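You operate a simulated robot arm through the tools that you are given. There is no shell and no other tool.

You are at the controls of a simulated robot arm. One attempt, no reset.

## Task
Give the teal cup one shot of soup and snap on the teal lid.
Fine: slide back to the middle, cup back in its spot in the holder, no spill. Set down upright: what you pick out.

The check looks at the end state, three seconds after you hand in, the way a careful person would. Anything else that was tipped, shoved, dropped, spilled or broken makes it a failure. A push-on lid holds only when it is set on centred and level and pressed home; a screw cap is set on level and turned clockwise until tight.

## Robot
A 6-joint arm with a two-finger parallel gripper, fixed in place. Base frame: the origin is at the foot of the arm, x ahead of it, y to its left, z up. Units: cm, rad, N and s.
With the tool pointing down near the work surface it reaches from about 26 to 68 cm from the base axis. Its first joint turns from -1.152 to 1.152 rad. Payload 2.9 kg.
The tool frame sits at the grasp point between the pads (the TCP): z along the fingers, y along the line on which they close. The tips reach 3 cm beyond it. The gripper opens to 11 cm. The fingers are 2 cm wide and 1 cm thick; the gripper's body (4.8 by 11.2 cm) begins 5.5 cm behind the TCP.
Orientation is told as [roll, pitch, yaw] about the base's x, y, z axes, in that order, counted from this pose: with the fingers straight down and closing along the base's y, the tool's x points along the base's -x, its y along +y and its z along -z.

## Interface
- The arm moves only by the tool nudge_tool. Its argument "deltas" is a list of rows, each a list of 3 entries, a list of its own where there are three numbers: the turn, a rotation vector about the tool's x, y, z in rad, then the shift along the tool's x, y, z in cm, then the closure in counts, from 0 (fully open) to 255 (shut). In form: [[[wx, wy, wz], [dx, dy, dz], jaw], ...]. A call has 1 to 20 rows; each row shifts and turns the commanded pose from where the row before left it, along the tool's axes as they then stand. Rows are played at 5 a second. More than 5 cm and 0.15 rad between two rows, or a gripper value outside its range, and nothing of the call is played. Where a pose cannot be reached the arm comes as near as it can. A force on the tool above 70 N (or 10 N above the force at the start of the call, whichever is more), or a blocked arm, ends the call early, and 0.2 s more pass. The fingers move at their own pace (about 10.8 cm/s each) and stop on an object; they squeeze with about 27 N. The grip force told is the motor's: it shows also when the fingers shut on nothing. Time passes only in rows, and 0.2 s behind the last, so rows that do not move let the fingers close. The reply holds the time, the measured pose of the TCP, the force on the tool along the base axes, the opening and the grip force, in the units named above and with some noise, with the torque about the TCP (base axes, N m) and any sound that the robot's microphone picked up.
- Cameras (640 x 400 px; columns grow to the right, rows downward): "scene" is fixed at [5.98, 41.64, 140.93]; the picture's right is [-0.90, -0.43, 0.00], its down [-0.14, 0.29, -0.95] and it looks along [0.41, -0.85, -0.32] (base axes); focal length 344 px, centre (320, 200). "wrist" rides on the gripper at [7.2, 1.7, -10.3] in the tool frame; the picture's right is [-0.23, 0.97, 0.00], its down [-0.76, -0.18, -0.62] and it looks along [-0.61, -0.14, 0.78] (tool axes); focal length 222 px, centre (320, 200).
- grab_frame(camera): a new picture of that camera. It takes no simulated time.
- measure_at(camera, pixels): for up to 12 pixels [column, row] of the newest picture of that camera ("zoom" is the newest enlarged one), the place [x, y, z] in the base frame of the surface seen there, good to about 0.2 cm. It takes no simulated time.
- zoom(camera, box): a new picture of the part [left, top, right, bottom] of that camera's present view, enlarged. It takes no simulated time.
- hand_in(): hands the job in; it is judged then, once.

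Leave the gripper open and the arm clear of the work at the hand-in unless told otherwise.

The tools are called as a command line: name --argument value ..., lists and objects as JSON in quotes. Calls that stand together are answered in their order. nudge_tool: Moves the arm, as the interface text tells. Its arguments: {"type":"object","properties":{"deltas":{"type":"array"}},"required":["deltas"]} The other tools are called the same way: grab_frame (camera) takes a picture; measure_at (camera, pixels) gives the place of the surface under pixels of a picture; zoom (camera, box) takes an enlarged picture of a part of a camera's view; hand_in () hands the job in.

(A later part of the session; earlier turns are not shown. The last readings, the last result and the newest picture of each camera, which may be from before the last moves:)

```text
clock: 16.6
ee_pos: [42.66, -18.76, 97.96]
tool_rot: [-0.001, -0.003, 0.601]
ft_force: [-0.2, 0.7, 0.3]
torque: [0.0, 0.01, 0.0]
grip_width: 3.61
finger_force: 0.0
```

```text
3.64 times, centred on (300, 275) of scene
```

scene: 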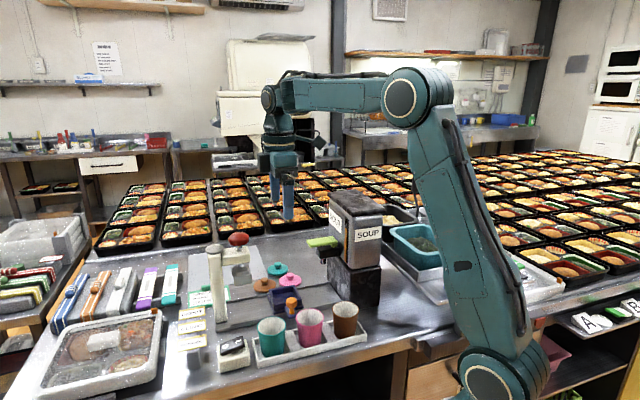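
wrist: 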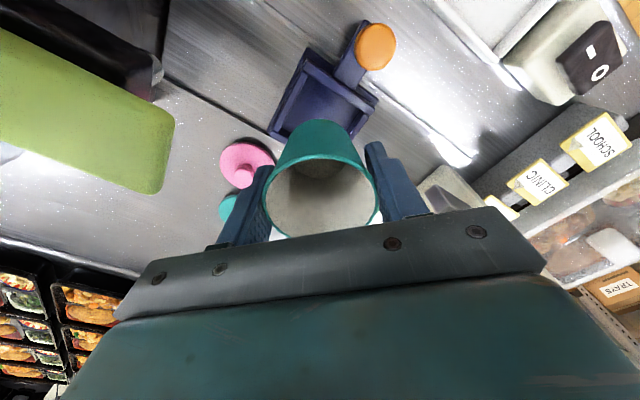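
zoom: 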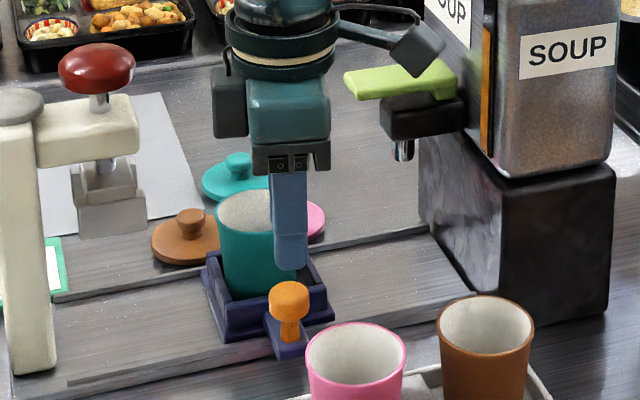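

The fingers fit the knob, but my clearance check shows that at this yaw the gripper body would meet the spout block at the end of the travel. At yaw -0.785, with the body's long side along the rail, I can push the knob with closed fingers and stay clear. I'll turn there, shut the fingers and stand beside the knob on the press side.

nudge_tool --deltas '[[[0, 0, 0], [0, 0, -3], 255], [[0, 0, 0.1386], [0, 0, 0], 255], [[0, 0, 0.1386], [0, 0, 0], 255], [[0, 0, 0.1386], [0, 0, 0], 255], [[0, 0, 0.1386], [0, 0, 0], 255], [[0, 0, 0.1386], [0, 0, 0], 255], [[0, 0, 0.1386], [0, 0, 0], 255], [[0, 0, 0.1386], [0, 0, 0], 255], [[0, 0, 0.1386], [0, 0, 0], 255], [[0, 0, 0.1386], [0, 0, 0], 255], [[0, 0, 0.1386], [0, 0, 0], 255], [[0, 0, 0], [0, 2.9, 0], 255], [[0, 0, 0], [0, 0, 3], 255], [[0, 0, 0], [0, 0, 0], 255]]'

grab_frame --camera "wrist"

zoom --camera "scene" --box '[220, 210, 380, 330]'

```text
clock: 19.6
ee_pos: [44.79, -17.01, 98.07]
tool_rot: [0.003, -0.001, -0.785]
ft_force: [0.2, 1.0, -0.5]
torque: [-0.04, 0.04, -0.01]
grip_width: 0.0
finger_force: 27.2
```

```text
taken
```

wrist: 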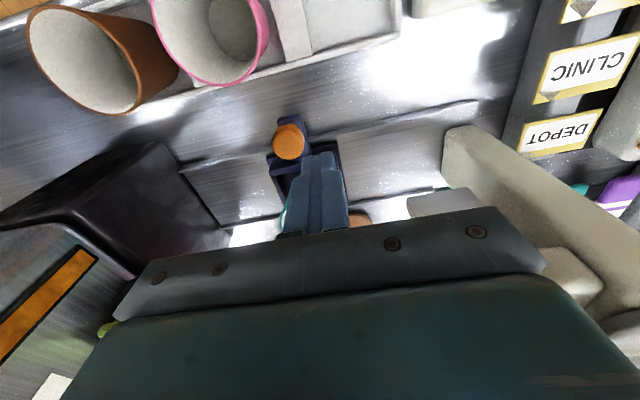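

```text
3.33 times, centred on (300, 270) of scene
```

zoom: 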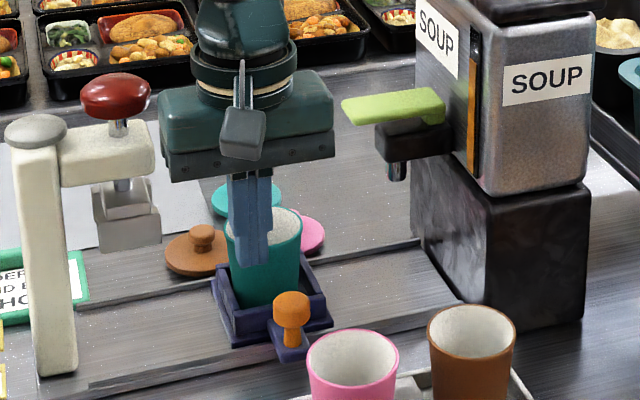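

The shut fingers stand beside the knob on the press side with the body clear of the press. I'll lower to z≈92 so the tips stop about 1 cm above the knob's platform.

nudge_tool --deltas '[[[0, 0, 0], [0, 0, 2], 255], [[0, 0, 0], [0, 0, 2], 255], [[0, 0, 0], [0, 0, 1.3], 255], [[0, 0, 0], [0, 0, 0.8], 255], [[0, 0, 0], [0, 0, 0], 255]]'

zoom --camera "wrist" --box '[220, 60, 420, 240]'

zoom --camera "scene" --box '[230, 230, 370, 330]'

```text
clock: 20.8
ee_pos: [44.77, -16.94, 91.83]
tool_rot: [0.001, -0.002, -0.786]
ft_force: [0.1, 0.7, -0.7]
torque: [0.02, 0.0, 0.0]
grip_width: 0.0
finger_force: 27.3
```

```text
2.22 times, centred on (320, 150) of wrist
```

zoom: 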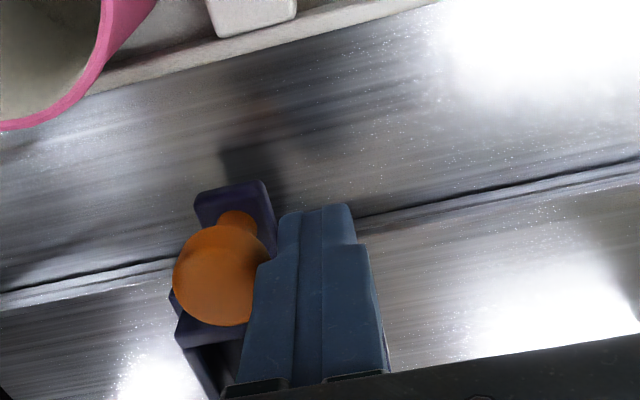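

```text
4.00 times, centred on (300, 280) of scene
```

zoom: 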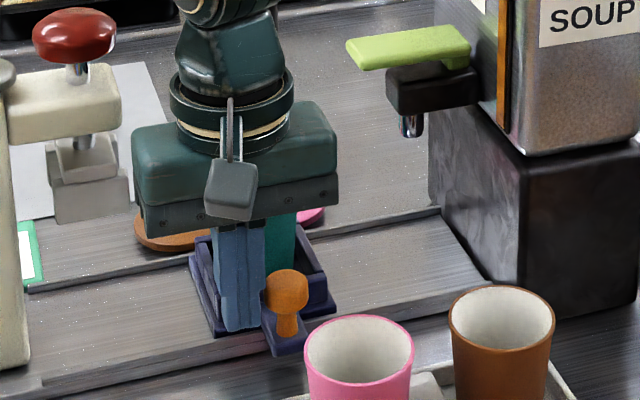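

The fingers are just beside the knob on its press side. I'll push toward the dispenser, starting with a short 2 cm stroke to feel the resistance.

nudge_tool --deltas '[[[0, 0, 0], [0, -0.4, 0], 255], [[0, 0, 0], [0, -0.4, 0], 255], [[0, 0, 0], [0, -0.4, 0], 255], [[0, 0, 0], [0, -0.4, 0], 255], [[0, 0, 0], [0, -0.4, 0], 255]]'

zoom --camera "scene" --box '[230, 230, 370, 330]'

```text
clock: 22.0
ee_pos: [43.38, -18.21, 91.89]
tool_rot: [0.003, -0.002, -0.785]
ft_force: [0.9, 0.9, 1.3]
torque: [0.03, 0.03, 0.03]
grip_width: 0.0
finger_force: 27.1
```

```text
4.00 times, centred on (300, 280) of scene
```

zoom: 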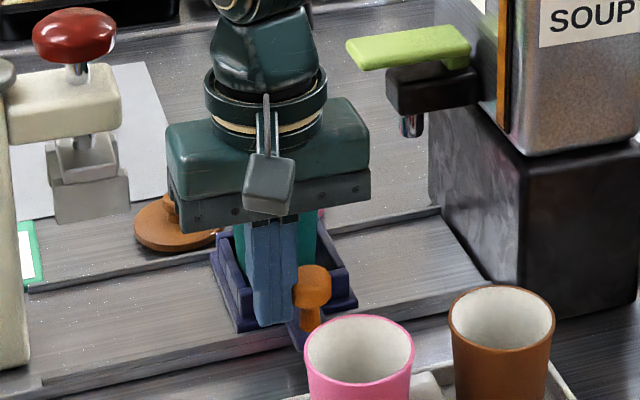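

The slide glides easily at about 1 N. I'll continue 7.5 cm at the same gentle speed and then check.

nudge_tool --deltas '[[[0, 0, 0], [0, -0.5, 0], 255], [[0, 0, 0], [0, -0.5, 0], 255], [[0, 0, 0], [0, -0.5, 0], 255], [[0, 0, 0], [0, -0.5, 0], 255], [[0, 0, 0], [0, -0.5, 0], 255], [[0, 0, 0], [0, -0.5, 0], 255], [[0, 0, 0], [0, -0.5, 0], 255], [[0, 0, 0], [0, -0.5, 0], 255], [[0, 0, 0], [0, -0.5, 0], 255], [[0, 0, 0], [0, -0.5, 0], 255], [[0, 0, 0], [0, -0.5, 0], 255], [[0, 0, 0], [0, -0.5, 0], 255], [[0, 0, 0], [0, -0.5, 0], 255], [[0, 0, 0], [0, -0.5, 0], 255], [[0, 0, 0], [0, -0.5, 0], 255]]'

zoom --camera "scene" --box '[270, 210, 410, 320]'

grab_frame --camera "wrist"

```text
clock: 25.2
ee_pos: [38.16, -23.38, 91.88]
tool_rot: [0.004, -0.001, -0.785]
ft_force: [0.0, 0.6, 0.0]
torque: [0.03, 0.02, -0.03]
grip_width: 0.0
finger_force: 26.9
```

```text
3.64 times, centred on (340, 265) of scene
```

zoom: 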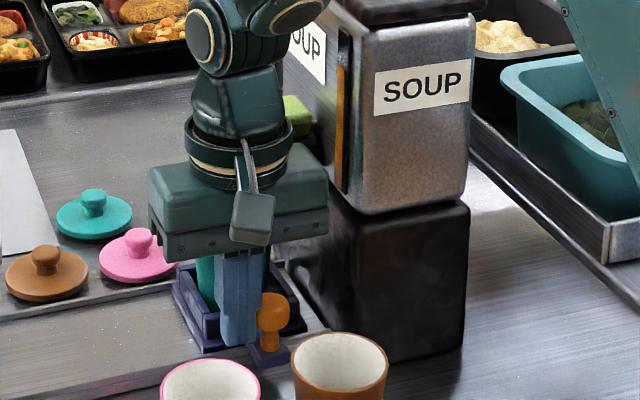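

```text
taken
```

wrist: 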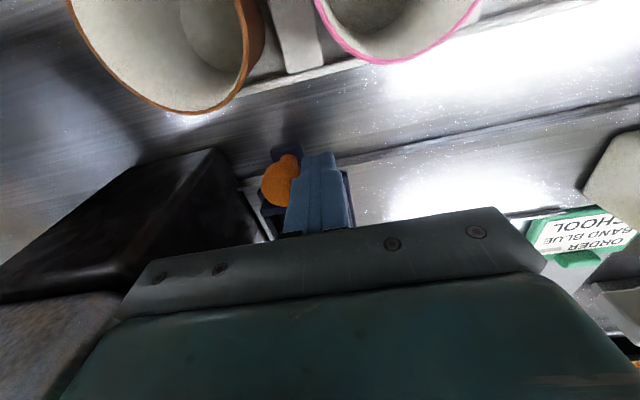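

The slide is close to the dispenser. I'll measure the knob, to know how far is left, and the gripper's gap to the dispenser front.

zoom --camera "scene" --box '[300, 260, 370, 310]'

zoom --camera "wrist" --box '[230, 120, 390, 240]'

measure_at --camera "wrist" --pixels '[[268, 175], [275, 205], [263, 185], [285, 185], [290, 160], [280, 180]]'

```text
8.00 times, centred on (335, 285) of scene
```

zoom: 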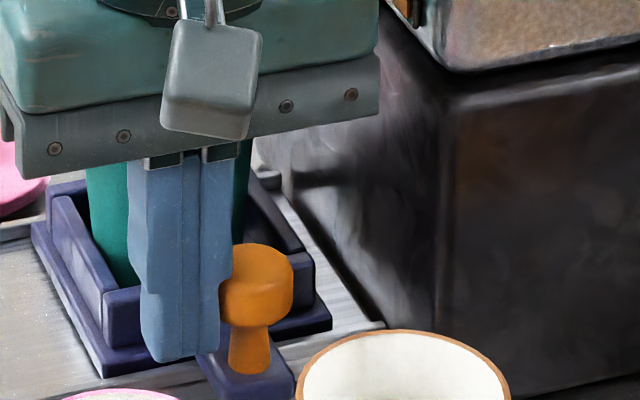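

```text
3.33 times, centred on (310, 180) of wrist
```

zoom: 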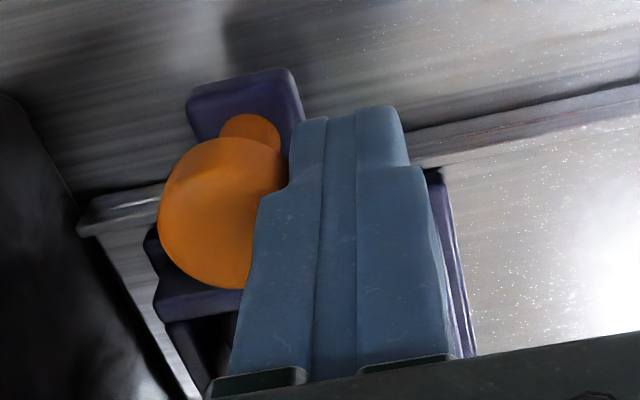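

```text
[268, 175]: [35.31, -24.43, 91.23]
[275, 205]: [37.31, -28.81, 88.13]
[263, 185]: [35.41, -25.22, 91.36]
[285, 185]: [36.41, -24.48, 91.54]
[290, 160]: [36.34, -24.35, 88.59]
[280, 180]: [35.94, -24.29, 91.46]
```

The knob centre is at about 8.25 cm along the rail, so roughly 1.8 cm remain to centre under the spout. I'll push on in small steps and watch for an end stop.

nudge_tool --deltas '[[[0, 0, 0], [0, -0.3, 0], 255], [[0, 0, 0], [0, -0.3, 0], 255], [[0, 0, 0], [0, -0.3, 0], 255], [[0, 0, 0], [0, -0.3, 0], 255], [[0, 0, 0], [0, -0.3, 0], 255]]'

zoom --camera "scene" --box '[300, 240, 370, 300]'

grab_frame --camera "wrist"

```text
clock: 26.4
ee_pos: [36.96, -24.53, 91.86]
tool_rot: [0.002, -0.001, -0.785]
ft_force: [0.1, 0.3, -0.3]
torque: [0.02, 0.03, 0.02]
grip_width: 0.01
finger_force: 26.9
```

```text
6.67 times, centred on (335, 270) of scene
```

zoom: 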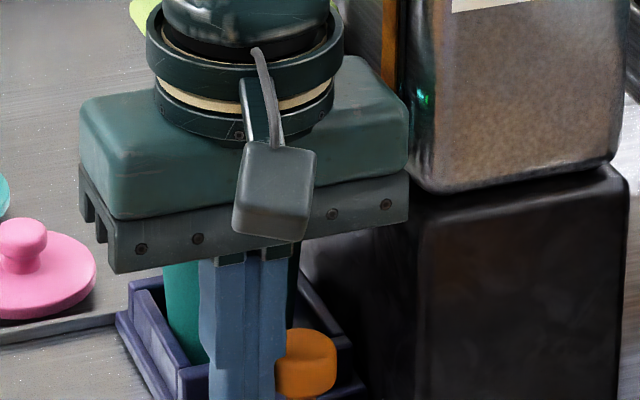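

```text
taken
```

wrist: 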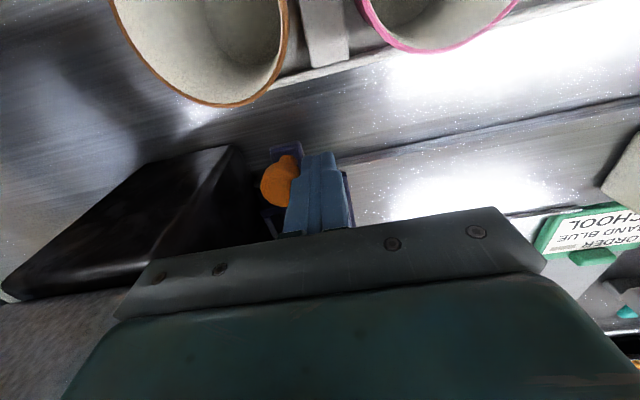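

A small green light seems to have come on at the dispenser's lower front edge, near (423,98) in the zoom. I'll look closer.

zoom --camera "scene" --box '[335, 235, 365, 260]'

measure_at --camera "wrist" --pixels '[[276, 182], [263, 185], [285, 200], [290, 175]]'

```text
16.00 times, centred on (350, 248) of scene
```

zoom: 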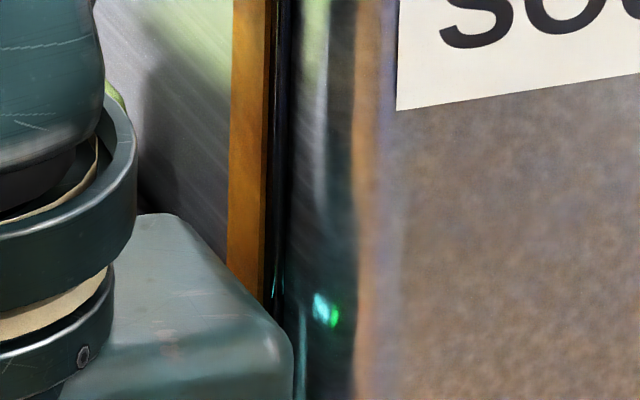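

```text
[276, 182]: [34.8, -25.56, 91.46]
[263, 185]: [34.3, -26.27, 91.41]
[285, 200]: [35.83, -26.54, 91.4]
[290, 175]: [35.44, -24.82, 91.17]
```

That light looks like a reflection on the shiny edge. The knob is at about 6.65 cm along the rail, within 0.2 cm of the spout's centre. I'll push the last 0.2 cm, back off, and rise to see the cup under the spout.

nudge_tool --deltas '[[[0, 0, 0], [0, -0.2, 0], 255], [[0, 0, 0], [0, 0, 0], 255], [[0, 0, 0], [0, 0.8, 0], 255], [[0, 0, 0], [0, 0.8, 0], 255], [[0, 0, 0], [0, 1.5, -2], 255], [[0, 0, 0], [0, 0, -4], 255], [[0, 0, 0], [0, 0, -4], 255], [[0, 0, 0], [0, 0, -4], 255], [[0, 0, 0], [0, 0, 0], 255]]'

zoom --camera "scene" --box '[270, 200, 410, 320]'

grab_frame --camera "wrist"

```text
clock: 28.4
ee_pos: [39.05, -22.5, 105.93]
tool_rot: [0.005, -0.001, -0.784]
ft_force: [-0.1, -0.4, 0.4]
torque: [-0.01, -0.02, -0.01]
grip_width: 0.0
finger_force: 27.5
```

```text
3.33 times, centred on (340, 260) of scene
```

zoom: 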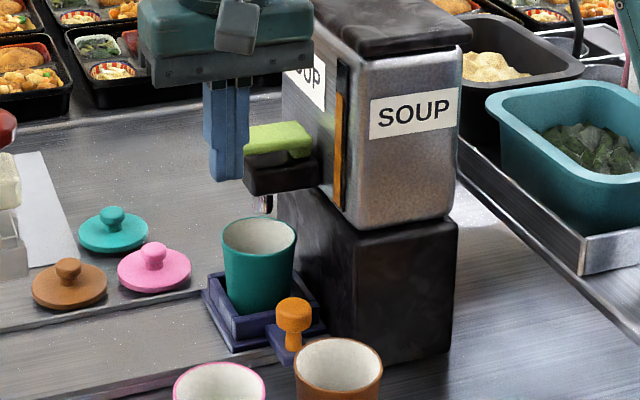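

```text
taken
```

wrist: 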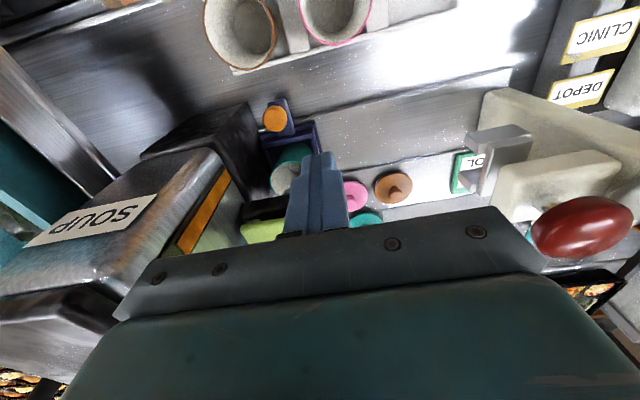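

The cup stands under the spout. I'll measure its rim and the spout to confirm they line up.

zoom --camera "scene" --box '[300, 230, 360, 300]'

```text
5.71 times, centred on (330, 265) of scene
```

zoom: 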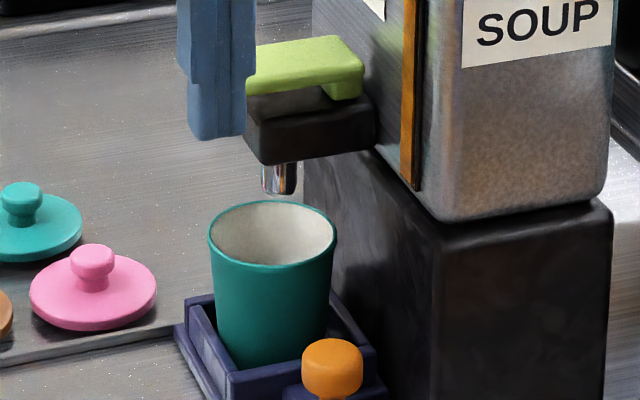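

measure_at --camera "zoom" --pixels '[[210, 238], [335, 238], [272, 266], [272, 204], [266, 185], [278, 188], [295, 185], [332, 345], [332, 365], [275, 340]]'

```text
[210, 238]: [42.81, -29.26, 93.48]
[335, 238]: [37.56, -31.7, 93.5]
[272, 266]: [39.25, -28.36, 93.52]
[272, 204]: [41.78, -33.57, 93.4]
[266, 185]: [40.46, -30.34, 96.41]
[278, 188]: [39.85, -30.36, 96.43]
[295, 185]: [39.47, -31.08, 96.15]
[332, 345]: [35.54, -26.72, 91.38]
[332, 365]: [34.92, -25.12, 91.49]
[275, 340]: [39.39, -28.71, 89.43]
```

The cup's rim centre (40.35,-30.7) is within 0.3 cm of the spout axis, with the rim 2.5 cm below the spout. I'll rise, move the shut fingers over the lever's free end near (42.0,-28.8), and come down to just above it.

nudge_tool --deltas '[[[0, 0, 0], [0, 0, -3.2], 255], [[0, 0, 0], [-2.17, -0.8, 0], 255], [[0, 0, 0], [-2.17, -0.8, 0], 255], [[0, 0, 0], [-2.16, -0.8, 0], 255], [[0, 0, 0], [0, 0, 2.5], 255], [[0, 0, 0], [0, 0, 0], 255]]'

zoom --camera "scene" --box '[290, 190, 390, 290]'

grab_frame --camera "wrist"

```text
clock: 29.8
ee_pos: [42.01, -29.05, 106.4]
tool_rot: [0.003, -0.001, -0.786]
ft_force: [-0.2, 0.0, -0.1]
torque: [0.0, 0.01, -0.01]
grip_width: 0.0
finger_force: 26.6
```

```text
4.00 times, centred on (340, 240) of scene
```

zoom: 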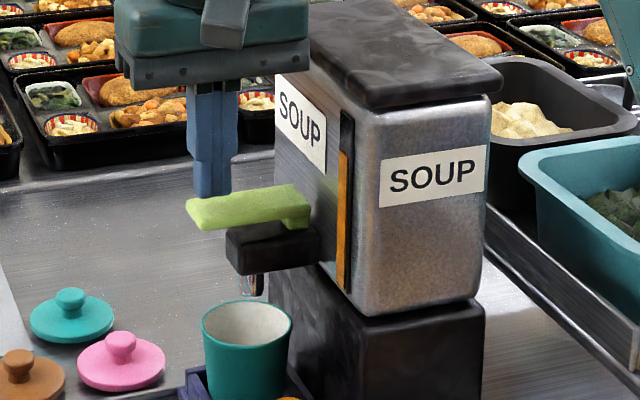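

```text
taken
```

wrist: 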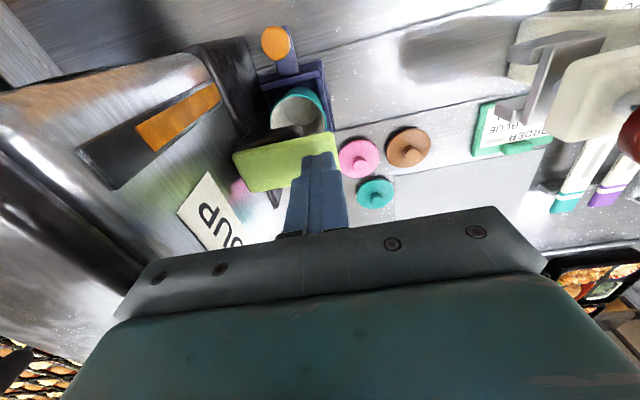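

The fingertips are about 1 cm above the lever's free end. I'll come down in small steps to touch it.

nudge_tool --deltas '[[[0, 0, 0], [0, 0, 0.3], 255], [[0, 0, 0], [0, 0, 0.3], 255], [[0, 0, 0], [0, 0, 0.3], 255]]'

zoom --camera "scene" --box '[290, 210, 370, 290]'

```text
clock: 30.6
ee_pos: [41.93, -28.91, 105.64]
tool_rot: [0.003, -0.001, -0.783]
ft_force: [-0.1, 0.3, -0.6]
torque: [-0.03, 0.01, -0.02]
grip_width: 0.0
finger_force: 26.8
```

```text
5.00 times, centred on (330, 250) of scene
```

zoom: 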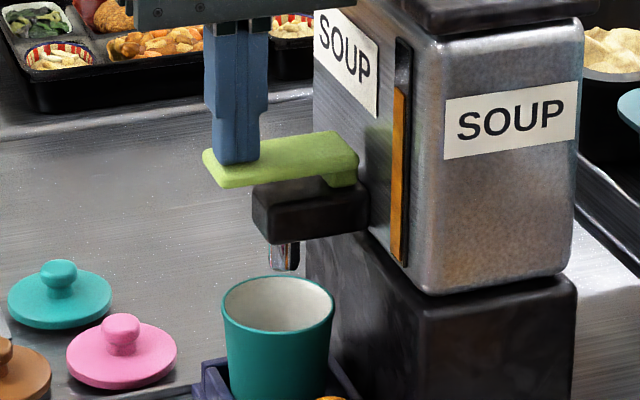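

The tips are right at the lever's surface. Now I'll press it down about 1.2 cm in steady steps and read the force and sound.

nudge_tool --deltas '[[[0, 0, 0], [0, 0, 0.35], 255], [[0, 0, 0], [0, 0, 0.35], 255], [[0, 0, 0], [0, 0, 0.35], 255], [[0, 0, 0], [0, 0, 0.3], 255]]'

zoom --camera "scene" --box '[290, 210, 370, 290]'

```text
clock: 31.6
ee_pos: [42.06, -28.87, 104.54]
tool_rot: [0.005, -0.005, -0.787]
ft_force: [-2.4, 0.1, 15.3]
torque: [-0.06, 0.15, -0.03]
grip_width: 0.0
finger_force: 27.3
```

```text
5.00 times, centred on (330, 250) of scene
```

zoom: 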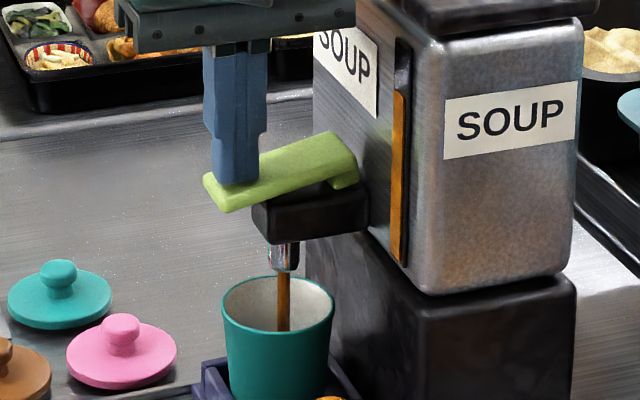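

Soup is flowing from the spout. I'll hold the lever still for one row and check the level, so I can see whether the shot ends by itself.

nudge_tool --deltas '[[[0, 0, 0], [0, 0, 0], 255]]'

zoom --camera "scene" --box '[300, 220, 360, 290]'

```text
clock: 32.0
ee_pos: [41.98, -28.78, 104.41]
tool_rot: [0.004, -0.006, -0.787]
ft_force: [-1.4, -0.6, 20.4]
torque: [-0.12, 0.21, -0.03]
grip_width: 0.0
finger_force: 26.6
```

```text
5.71 times, centred on (330, 255) of scene
```

zoom: 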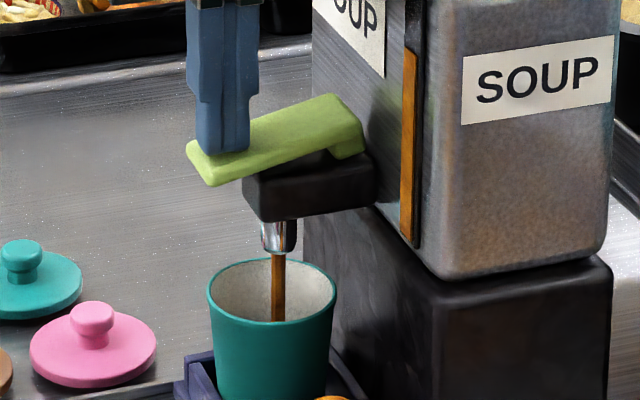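

It is still flowing, and I can't see the level yet over the near rim. I'll hold another row and look again.

nudge_tool --deltas '[[[0, 0, 0], [0, 0, 0], 255]]'

zoom --camera "scene" --box '[300, 220, 360, 290]'

zoom --camera "wrist" --box '[230, 60, 370, 200]'

```text
clock: 32.4
ee_pos: [41.98, -28.91, 104.29]
tool_rot: [0.002, -0.004, -0.785]
ft_force: [-0.8, -0.1, 24.4]
torque: [-0.17, 0.22, -0.02]
grip_width: 0.02
finger_force: 26.9
```

```text
5.71 times, centred on (330, 255) of scene
```

zoom: 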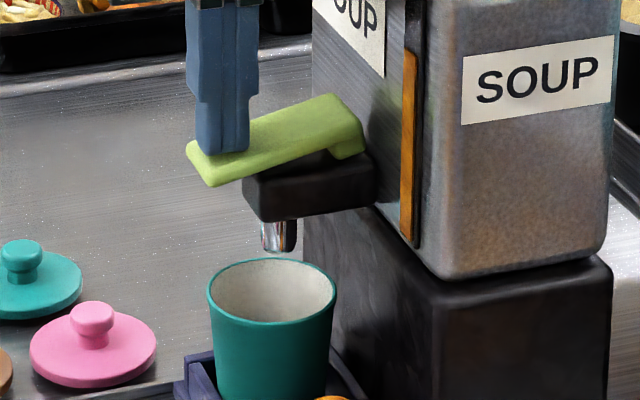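

```text
2.86 times, centred on (300, 130) of wrist
```

zoom: 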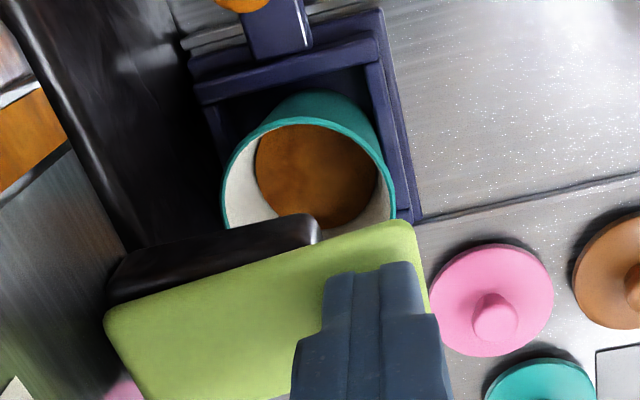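

The flow stopped by itself while the lever was still down, and there is soup in the cup, so that was one complete shot. I'll let the lever up by rising straight up and check that it returns without more flow.

nudge_tool --deltas '[[[0, 0, 0], [0, 0, -0.8], 255], [[0, 0, 0], [0, 0, -1.5], 255], [[0, 0, 0], [0, 0, -2], 255], [[0, 0, 0], [0, 0, 0], 255]]'

zoom --camera "scene" --box '[290, 210, 370, 300]'

zoom --camera "wrist" --box '[230, 20, 410, 200]'

```text
clock: 33.4
ee_pos: [42.08, -28.8, 108.63]
tool_rot: [0.002, 0.0, -0.786]
ft_force: [0.1, -0.4, 0.0]
torque: [-0.02, 0.04, -0.01]
grip_width: 0.0
finger_force: 27.1
```

```text
4.44 times, centred on (330, 255) of scene
```

zoom: 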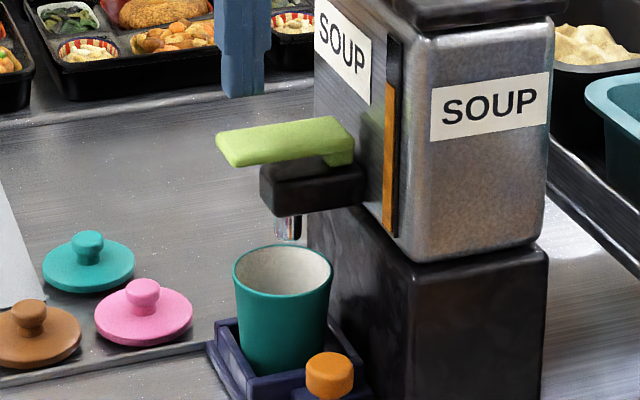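

```text
2.22 times, centred on (320, 110) of wrist
```

zoom: 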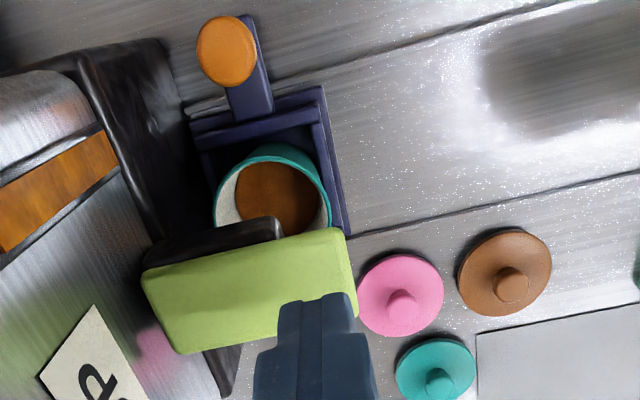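

The lever is back up and the soup sits low in the cup with no spill. Next I'll pull the slide back by hooking the knob from the dispenser side with the open left finger. First I move back over the knob line at height and open to 9 cm, with the body kept on the press side for clearance.

nudge_tool --deltas '[[[0, 0, 0], [2.3, 0, 0], 255], [[0, 0, 0], [2.3, 0, 0], 255], [[0, 0, 0], [2.3, 0, 0], 150], [[0, 0, 0], [0, 0, 0], 46], [[0, 0, 0], [0, 0, 4], 46], [[0, 0, 0], [0, 0, 4], 46], [[0, 0, 0], [0, 0, 2], 46], [[0, 0, 0], [0, 0, 0], 46]]'

grab_frame --camera "wrist"

zoom --camera "scene" --box '[270, 210, 390, 310]'

```text
clock: 35.2
ee_pos: [37.15, -23.93, 98.76]
tool_rot: [0.005, -0.003, -0.785]
ft_force: [-0.3, -0.7, -0.4]
torque: [-0.03, 0.02, 0.0]
grip_width: 9.03
finger_force: 0.0
```

```text
taken
```

wrist: 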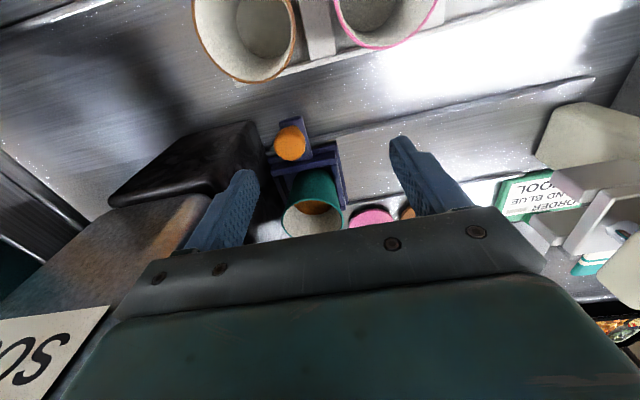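

```text
4.00 times, centred on (330, 260) of scene
```

zoom: 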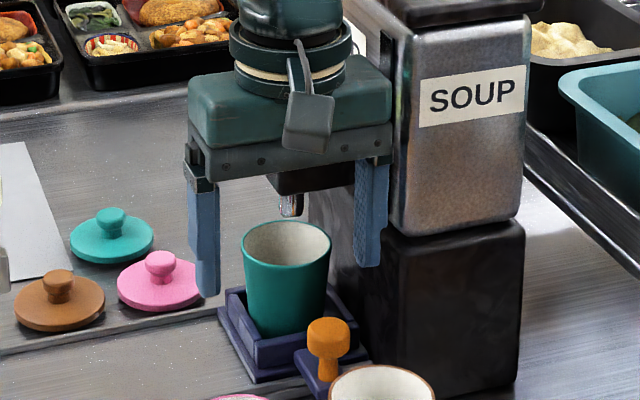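

The left finger hangs between the knob and the dispenser base, with about 0.6 cm to the knob and 1.6 cm to the base. I'll descend to z≈92.

nudge_tool --deltas '[[[0, 0, 0], [0, 0, 2], 46], [[0, 0, 0], [0, 0, 2], 46], [[0, 0, 0], [0, 0, 1.5], 46], [[0, 0, 0], [0, 0, 1.3], 46], [[0, 0, 0], [0, 0, 0], 46]]'

grab_frame --camera "wrist"

zoom --camera "scene" --box '[270, 220, 390, 320]'

```text
clock: 36.4
ee_pos: [37.02, -24.12, 91.66]
tool_rot: [0.004, -0.001, -0.785]
ft_force: [-0.2, 0.6, 0.0]
torque: [0.01, 0.0, 0.01]
grip_width: 9.01
finger_force: 0.0
```

```text
taken
```

wrist: 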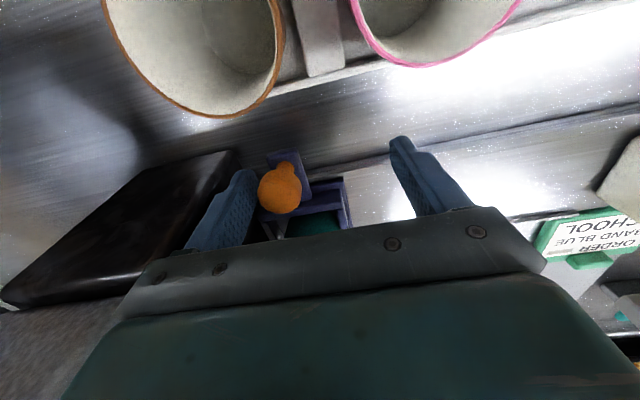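

```text
4.00 times, centred on (330, 270) of scene
```

zoom: 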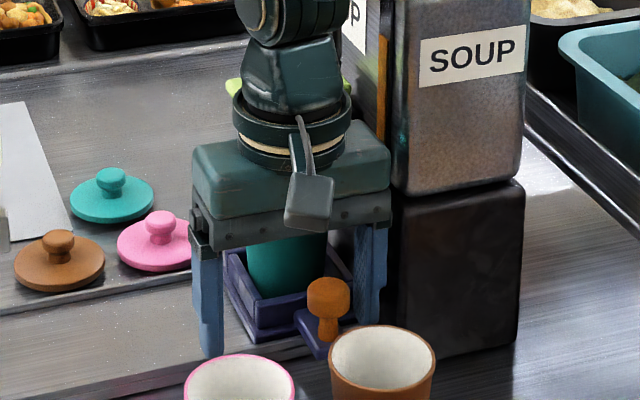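

The finger sits behind the knob on the dispenser side. I'll pull gently toward the middle, starting slowly because the cup holds soup.

nudge_tool --deltas '[[[0, 0, 0], [0, 0.2, 0], 46], [[0, 0, 0], [0, 0.3, 0], 46], [[0, 0, 0], [0, 0.3, 0], 46], [[0, 0, 0], [0, 0.4, 0], 46], [[0, 0, 0], [0, 0.5, 0], 46], [[0, 0, 0], [0, 0.5, 0], 46], [[0, 0, 0], [0, 0.5, 0], 46], [[0, 0, 0], [0, 0.5, 0], 46], [[0, 0, 0], [0, 0.5, 0], 46], [[0, 0, 0], [0, 0.5, 0], 46], [[0, 0, 0], [0, 0.5, 0], 46], [[0, 0, 0], [0, 0.5, 0], 46], [[0, 0, 0], [0, 0.5, 0], 46], [[0, 0, 0], [0, 0.5, 0], 46], [[0, 0, 0], [0, 0.4, 0], 46], [[0, 0, 0], [0, 0.4, 0], 46]]'

zoom --camera "scene" --box '[240, 220, 380, 330]'

grab_frame --camera "wrist"

```text
clock: 39.8
ee_pos: [42.15, -18.89, 91.82]
tool_rot: [0.004, 0.0, -0.788]
ft_force: [-0.5, -0.3, 0.0]
torque: [-0.03, 0.01, 0.01]
grip_width: 9.05
finger_force: 0.4
```

```text
3.64 times, centred on (310, 275) of scene
```

zoom: 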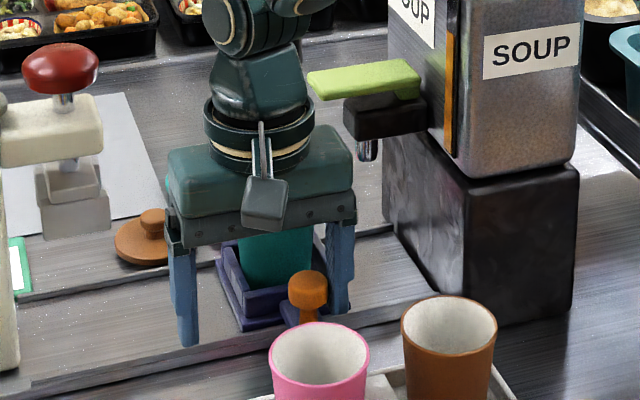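

```text
taken
```

wrist: 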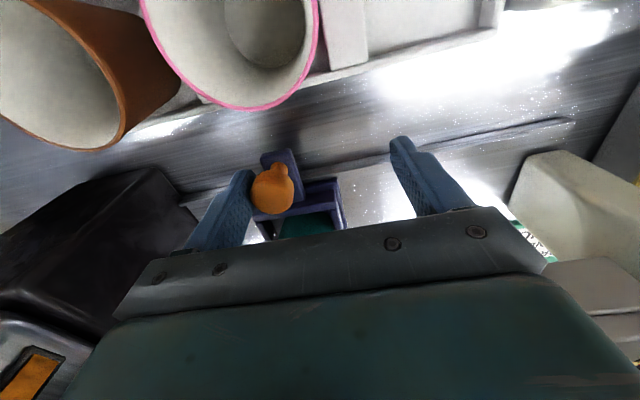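

The slide follows smoothly; the knob is now at about 13.1 along the rail and the middle is 17.0. I'll pull 3.7 cm more.

nudge_tool --deltas '[[[0, 0, 0], [0, 0.3, 0], 46], [[0, 0, 0], [0, 0.4, 0], 46], [[0, 0, 0], [0, 0.5, 0], 46], [[0, 0, 0], [0, 0.5, 0], 46], [[0, 0, 0], [0, 0.5, 0], 46], [[0, 0, 0], [0, 0.5, 0], 46], [[0, 0, 0], [0, 0.4, 0], 46], [[0, 0, 0], [0, 0.3, 0], 46], [[0, 0, 0], [0, 0.2, 0], 46], [[0, 0, 0], [0, 0.1, 0], 46], [[0, 0, 0], [0, 0, 0], 46]]'

zoom --camera "scene" --box '[240, 220, 380, 330]'

zoom --camera "wrist" --box '[200, 110, 400, 240]'

```text
clock: 42.2
ee_pos: [44.76, -16.4, 91.76]
tool_rot: [0.004, -0.002, -0.786]
ft_force: [-0.2, 0.0, 0.4]
torque: [-0.05, 0.0, -0.02]
grip_width: 9.03
finger_force: 0.0
```

```text
3.64 times, centred on (310, 275) of scene
```

zoom: 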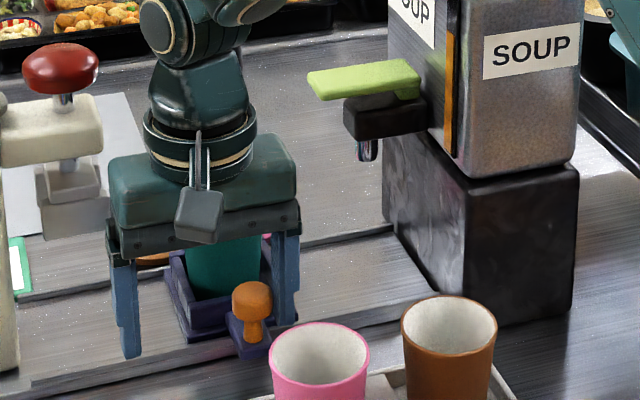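

```text
3.08 times, centred on (300, 175) of wrist
```

zoom: 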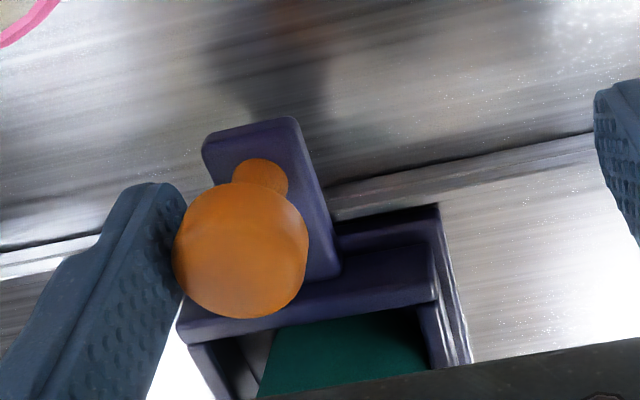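

The slide is nearly in the middle. I'll measure the knob for its exact place.

measure_at --camera "zoom" --pixels '[[180, 255], [300, 250], [240, 195], [240, 310], [240, 250], [435, 275], [190, 325]]'

```text
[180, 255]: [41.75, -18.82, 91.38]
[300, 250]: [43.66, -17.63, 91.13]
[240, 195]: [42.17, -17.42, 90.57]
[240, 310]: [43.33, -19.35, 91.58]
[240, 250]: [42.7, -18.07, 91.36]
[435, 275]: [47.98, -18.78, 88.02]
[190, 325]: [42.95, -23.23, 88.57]
```

The knob reads about 17.1 ± 0.2 along the rail against 17.0 at the start. I'll back the finger off 0.4 cm, rise, and check the slide against its first picture.

nudge_tool --deltas '[[[0, 0, 0], [0, -0.4, 0], 46], [[0, 0, 0], [0, 0, -2], 46], [[0, 0, 0], [0, 0, -4], 46], [[0, 0, 0], [0, 0, -4], 46], [[0, 0, 0], [0, 0, -4], 46], [[0, 0, 0], [0, 0, 0], 46]]'

zoom --camera "scene" --box '[180, 220, 400, 380]'

grab_frame --camera "wrist"

```text
clock: 43.6
ee_pos: [44.47, -16.77, 105.88]
tool_rot: [0.004, -0.002, -0.785]
ft_force: [0.0, 0.5, -0.2]
torque: [-0.02, -0.03, 0.02]
grip_width: 9.05
finger_force: 0.0
```

```text
2.50 times, centred on (290, 300) of scene
```

zoom: 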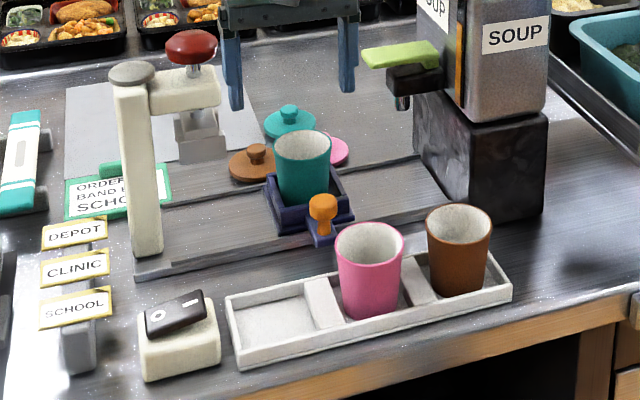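

```text
taken
```

wrist: 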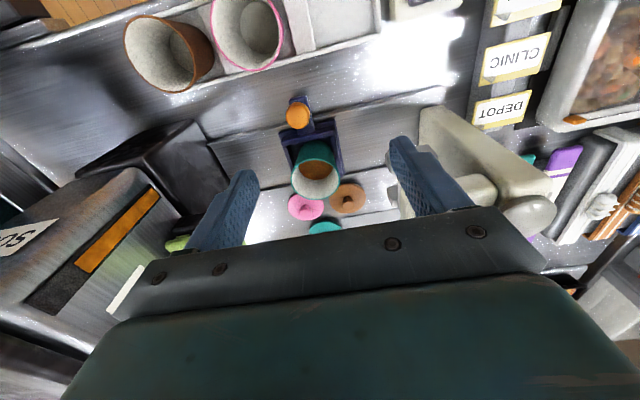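

The slide lines up with the opening picture (knob at about (322,203) in the same framing), so it is in the middle and the soup is level. Next is the teal lid: I'll rise, turn to yaw 0 and move over it near (58.4,-37.1).

nudge_tool --deltas '[[[0, 0, 0], [0, 0, -4], 46], [[0, 0, -0.131], [0, 0, 0], 46], [[0, 0, -0.131], [0, 0, 0], 46], [[0, 0, -0.131], [0, 0, 0], 46], [[0, 0, -0.131], [0, 0, 0], 46], [[0, 0, -0.131], [0, 0, 0], 46], [[0, 0, -0.13], [0, 0, 0], 46], [[0, 0, 0], [-2.6, -3.9, 0], 46], [[0, 0, 0], [-2.6, -3.9, 0], 46], [[0, 0, 0], [-2.6, -3.9, 0], 46], [[0, 0, 0], [-2.6, -3.9, 0], 46], [[0, 0, 0], [-2.6, -3.9, 0], 100], [[0, 0, 0], [0, 0, 4], 150], [[0, 0, 0], [0, 0, 0], 150]]'

grab_frame --camera "wrist"

grab_frame --camera "scene"

```text
clock: 46.6
ee_pos: [54.83, -33.37, 105.26]
tool_rot: [0.001, -0.001, 0.001]
ft_force: [0.1, -0.6, 0.1]
torque: [0.01, 0.01, 0.0]
grip_width: 4.53
finger_force: 0.0
out of reach, approached as far as the arm can: row 12
```

```text
taken
```

wrist: 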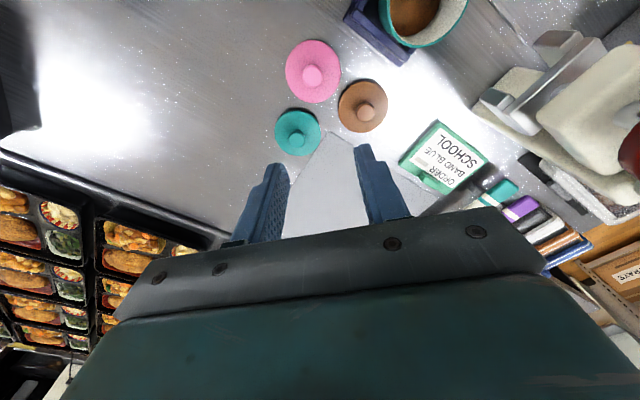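

```text
taken
```

scene: 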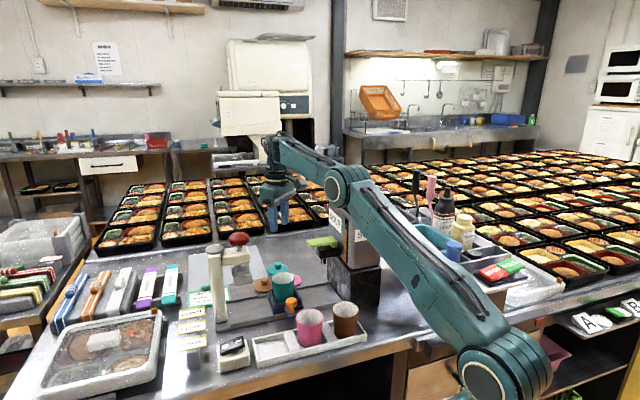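

The arm reached its limit at that height and stopped at (54.8,-33.4); reach grows lower down. I'll measure the teal lid at wrist (297,131) while I'm here.

zoom --camera "wrist" --box '[240, 80, 360, 170]'

```text
4.44 times, centred on (300, 125) of wrist
```

zoom: 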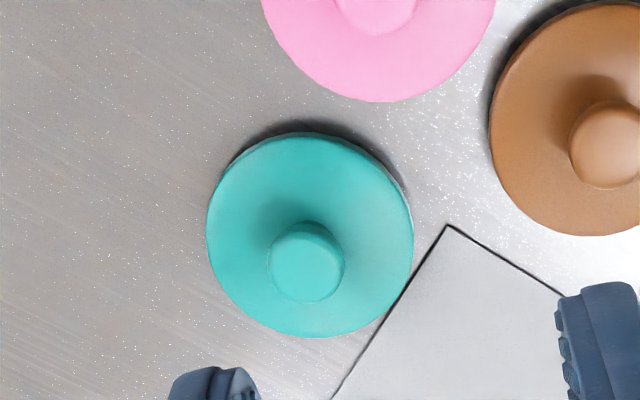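

measure_at --camera "zoom" --pixels '[[210, 237], [411, 237], [308, 137], [310, 335], [306, 265], [270, 265], [342, 265], [306, 230], [306, 300], [250, 190], [365, 300], [240, 300]]'

```text
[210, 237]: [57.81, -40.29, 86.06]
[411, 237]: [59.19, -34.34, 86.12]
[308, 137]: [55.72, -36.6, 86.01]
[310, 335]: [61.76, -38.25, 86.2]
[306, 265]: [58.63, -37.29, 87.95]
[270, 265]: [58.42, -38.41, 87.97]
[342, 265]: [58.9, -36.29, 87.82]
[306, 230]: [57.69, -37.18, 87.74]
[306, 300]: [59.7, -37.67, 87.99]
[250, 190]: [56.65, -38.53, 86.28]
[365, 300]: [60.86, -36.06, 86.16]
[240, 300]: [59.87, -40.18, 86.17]
```

The lid's centre and knob are at (58.65,-37.35), with the knob top at z 87.95 and the disc top at 86.2, about 69.5 cm out. I'll turn the tool radially to yaw -0.567 so a small outward tilt falls in the finger plane, go lower, and see how far a vertical tool reaches.

nudge_tool --deltas '[[[0, 0, 0.142], [0, 0, 0], 150], [[0, 0, 0.142], [0, 0, 0], 150], [[0, 0, 0.142], [0, 0, 0], 150], [[0, 0, 0.142], [0, 0, 0], 150], [[0, 0, 0], [0, 0, 3], 150], [[0, 0, 0], [0, 0, 3], 150], [[0, 0, 0], [0, 0, 3], 150], [[0, 0, 0], [-1.8, -0.65, 0], 150], [[0, 0, 0], [-1.8, -0.65, 0], 150], [[0, 0, 0], [-1.8, 0, 0], 150], [[0, 0, 0], [0, 0, 0], 150]]'

grab_frame --camera "wrist"

zoom --camera "scene" --box '[210, 180, 370, 300]'

```text
clock: 49.0
ee_pos: [56.97, -36.29, 96.12]
tool_rot: [0.0, -0.001, -0.57]
ft_force: [0.6, -0.3, -0.7]
torque: [-0.04, 0.04, 0.01]
grip_width: 4.51
finger_force: 0.1
out of reach, approached as far as the arm can: row 9, 10
```

```text
taken
```

wrist: 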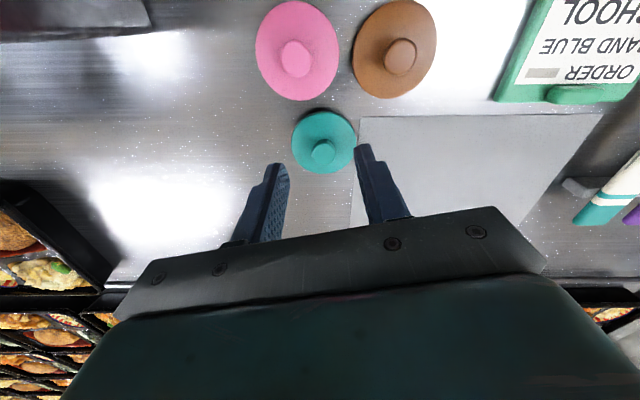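

```text
3.33 times, centred on (290, 240) of scene
```

zoom: 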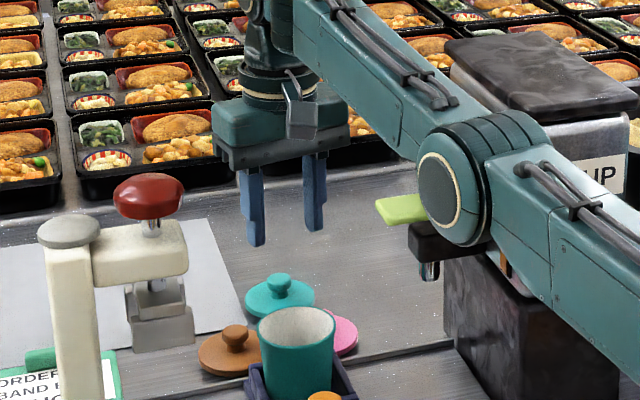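

The vertical tool stops at about 67.5 cm at this height. Before going on I want to check the elbow, which looks close to the green lever in the scene view, so I'll measure points on it.

measure_at --camera "zoom" --pixels '[[440, 200], [470, 248], [420, 150], [395, 205], [490, 215], [560, 240], [510, 250], [380, 110], [330, 60], [420, 225], [450, 250], [430, 130]]'

zoom --camera "scene" --box '[290, 200, 380, 280]'

```text
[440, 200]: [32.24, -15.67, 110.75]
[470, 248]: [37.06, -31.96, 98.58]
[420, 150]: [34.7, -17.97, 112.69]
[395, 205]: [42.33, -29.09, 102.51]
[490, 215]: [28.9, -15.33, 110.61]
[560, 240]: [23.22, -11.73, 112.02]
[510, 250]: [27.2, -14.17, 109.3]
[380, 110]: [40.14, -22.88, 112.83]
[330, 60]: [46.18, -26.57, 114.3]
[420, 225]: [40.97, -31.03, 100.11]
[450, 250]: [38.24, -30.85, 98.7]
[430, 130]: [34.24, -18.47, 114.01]
```

```text
5.00 times, centred on (335, 240) of scene
```

zoom: 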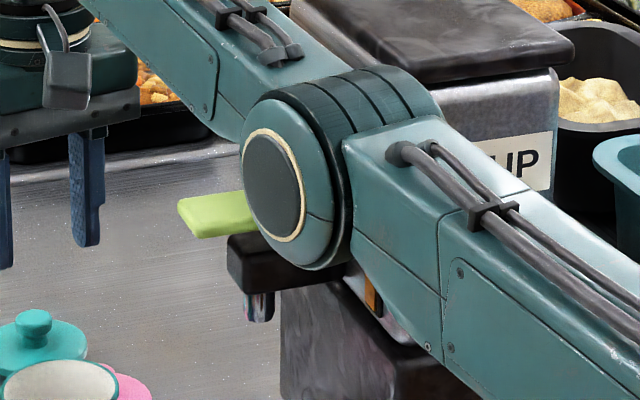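

The elbow is at about z 110 and the forearm's underside is well above the lever (z 102), with about 4 cm sideways to the dispenser, so that is clear. I'll tilt the tool 0.1 rad outward about its closing axis, lower to z≈93 with the tips above the lid knob, and then move out over the lid.

nudge_tool --deltas '[[[0, -0.05, 0], [0, 0, 0], 150], [[0, -0.05, 0], [0, 0, 0], 150], [[0, 0, 0], [0.15, 0, 1.5], 150], [[0, 0, 0], [0.15, 0, 1.5], 150], [[0, 0, 0], [-1.0, 0, 0.1], 150], [[0, 0, 0], [-1.0, 0, 0.1], 150], [[0, 0, 0], [0, 0, 0], 150]]'

grab_frame --camera "wrist"

zoom --camera "scene" --box '[210, 200, 370, 310]'

```text
clock: 50.6
ee_pos: [58.84, -37.28, 93.51]
tool_rot: [0.0, -0.102, -0.569]
ft_force: [0.8, -0.6, -0.3]
torque: [0.0, 0.03, 0.0]
grip_width: 4.51
finger_force: 0.2
out of reach, approached as far as the arm can: row 1, 2, 6
```

```text
taken
```

wrist: 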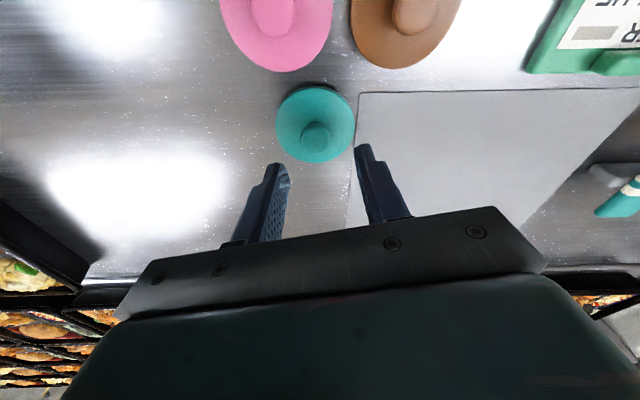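

```text
3.64 times, centred on (290, 255) of scene
```

zoom: 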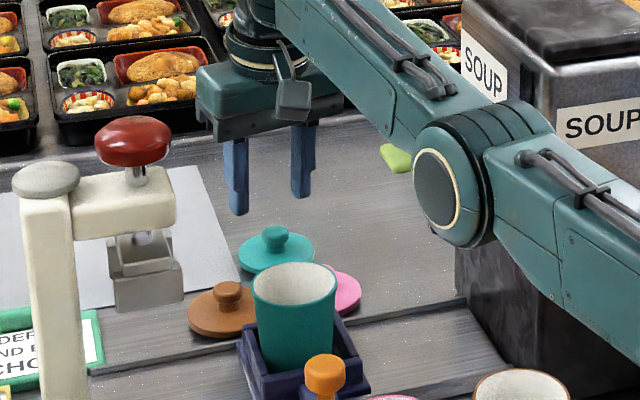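

I reached (58.84,-37.28,93.5) with pitch -0.102. I'll re-measure the lid knob from this close view before the final descent.

zoom --camera "wrist" --box '[260, 70, 370, 180]'

```text
3.64 times, centred on (315, 125) of wrist
```

zoom: 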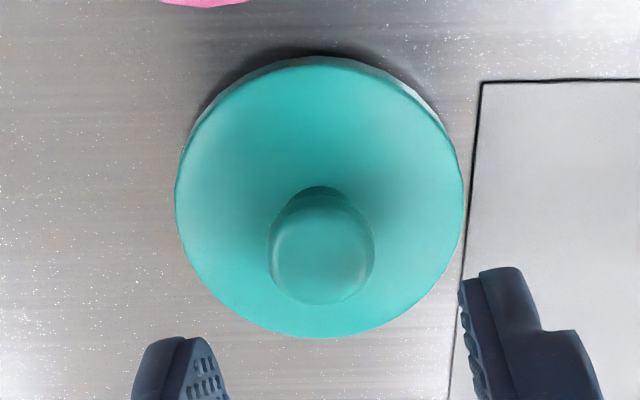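

measure_at --camera "zoom" --pixels '[[320, 260], [272, 250], [372, 250], [320, 300], [320, 222], [178, 200], [461, 200], [320, 62], [320, 335], [320, 205], [250, 270], [390, 270]]'

```text
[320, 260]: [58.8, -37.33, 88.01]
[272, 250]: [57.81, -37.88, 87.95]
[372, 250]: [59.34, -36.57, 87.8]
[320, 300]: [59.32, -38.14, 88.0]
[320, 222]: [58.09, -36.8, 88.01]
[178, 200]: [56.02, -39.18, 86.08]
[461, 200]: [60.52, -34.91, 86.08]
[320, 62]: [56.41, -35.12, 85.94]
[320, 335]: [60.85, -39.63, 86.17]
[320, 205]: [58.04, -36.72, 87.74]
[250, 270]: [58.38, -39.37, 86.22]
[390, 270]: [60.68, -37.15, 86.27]
```

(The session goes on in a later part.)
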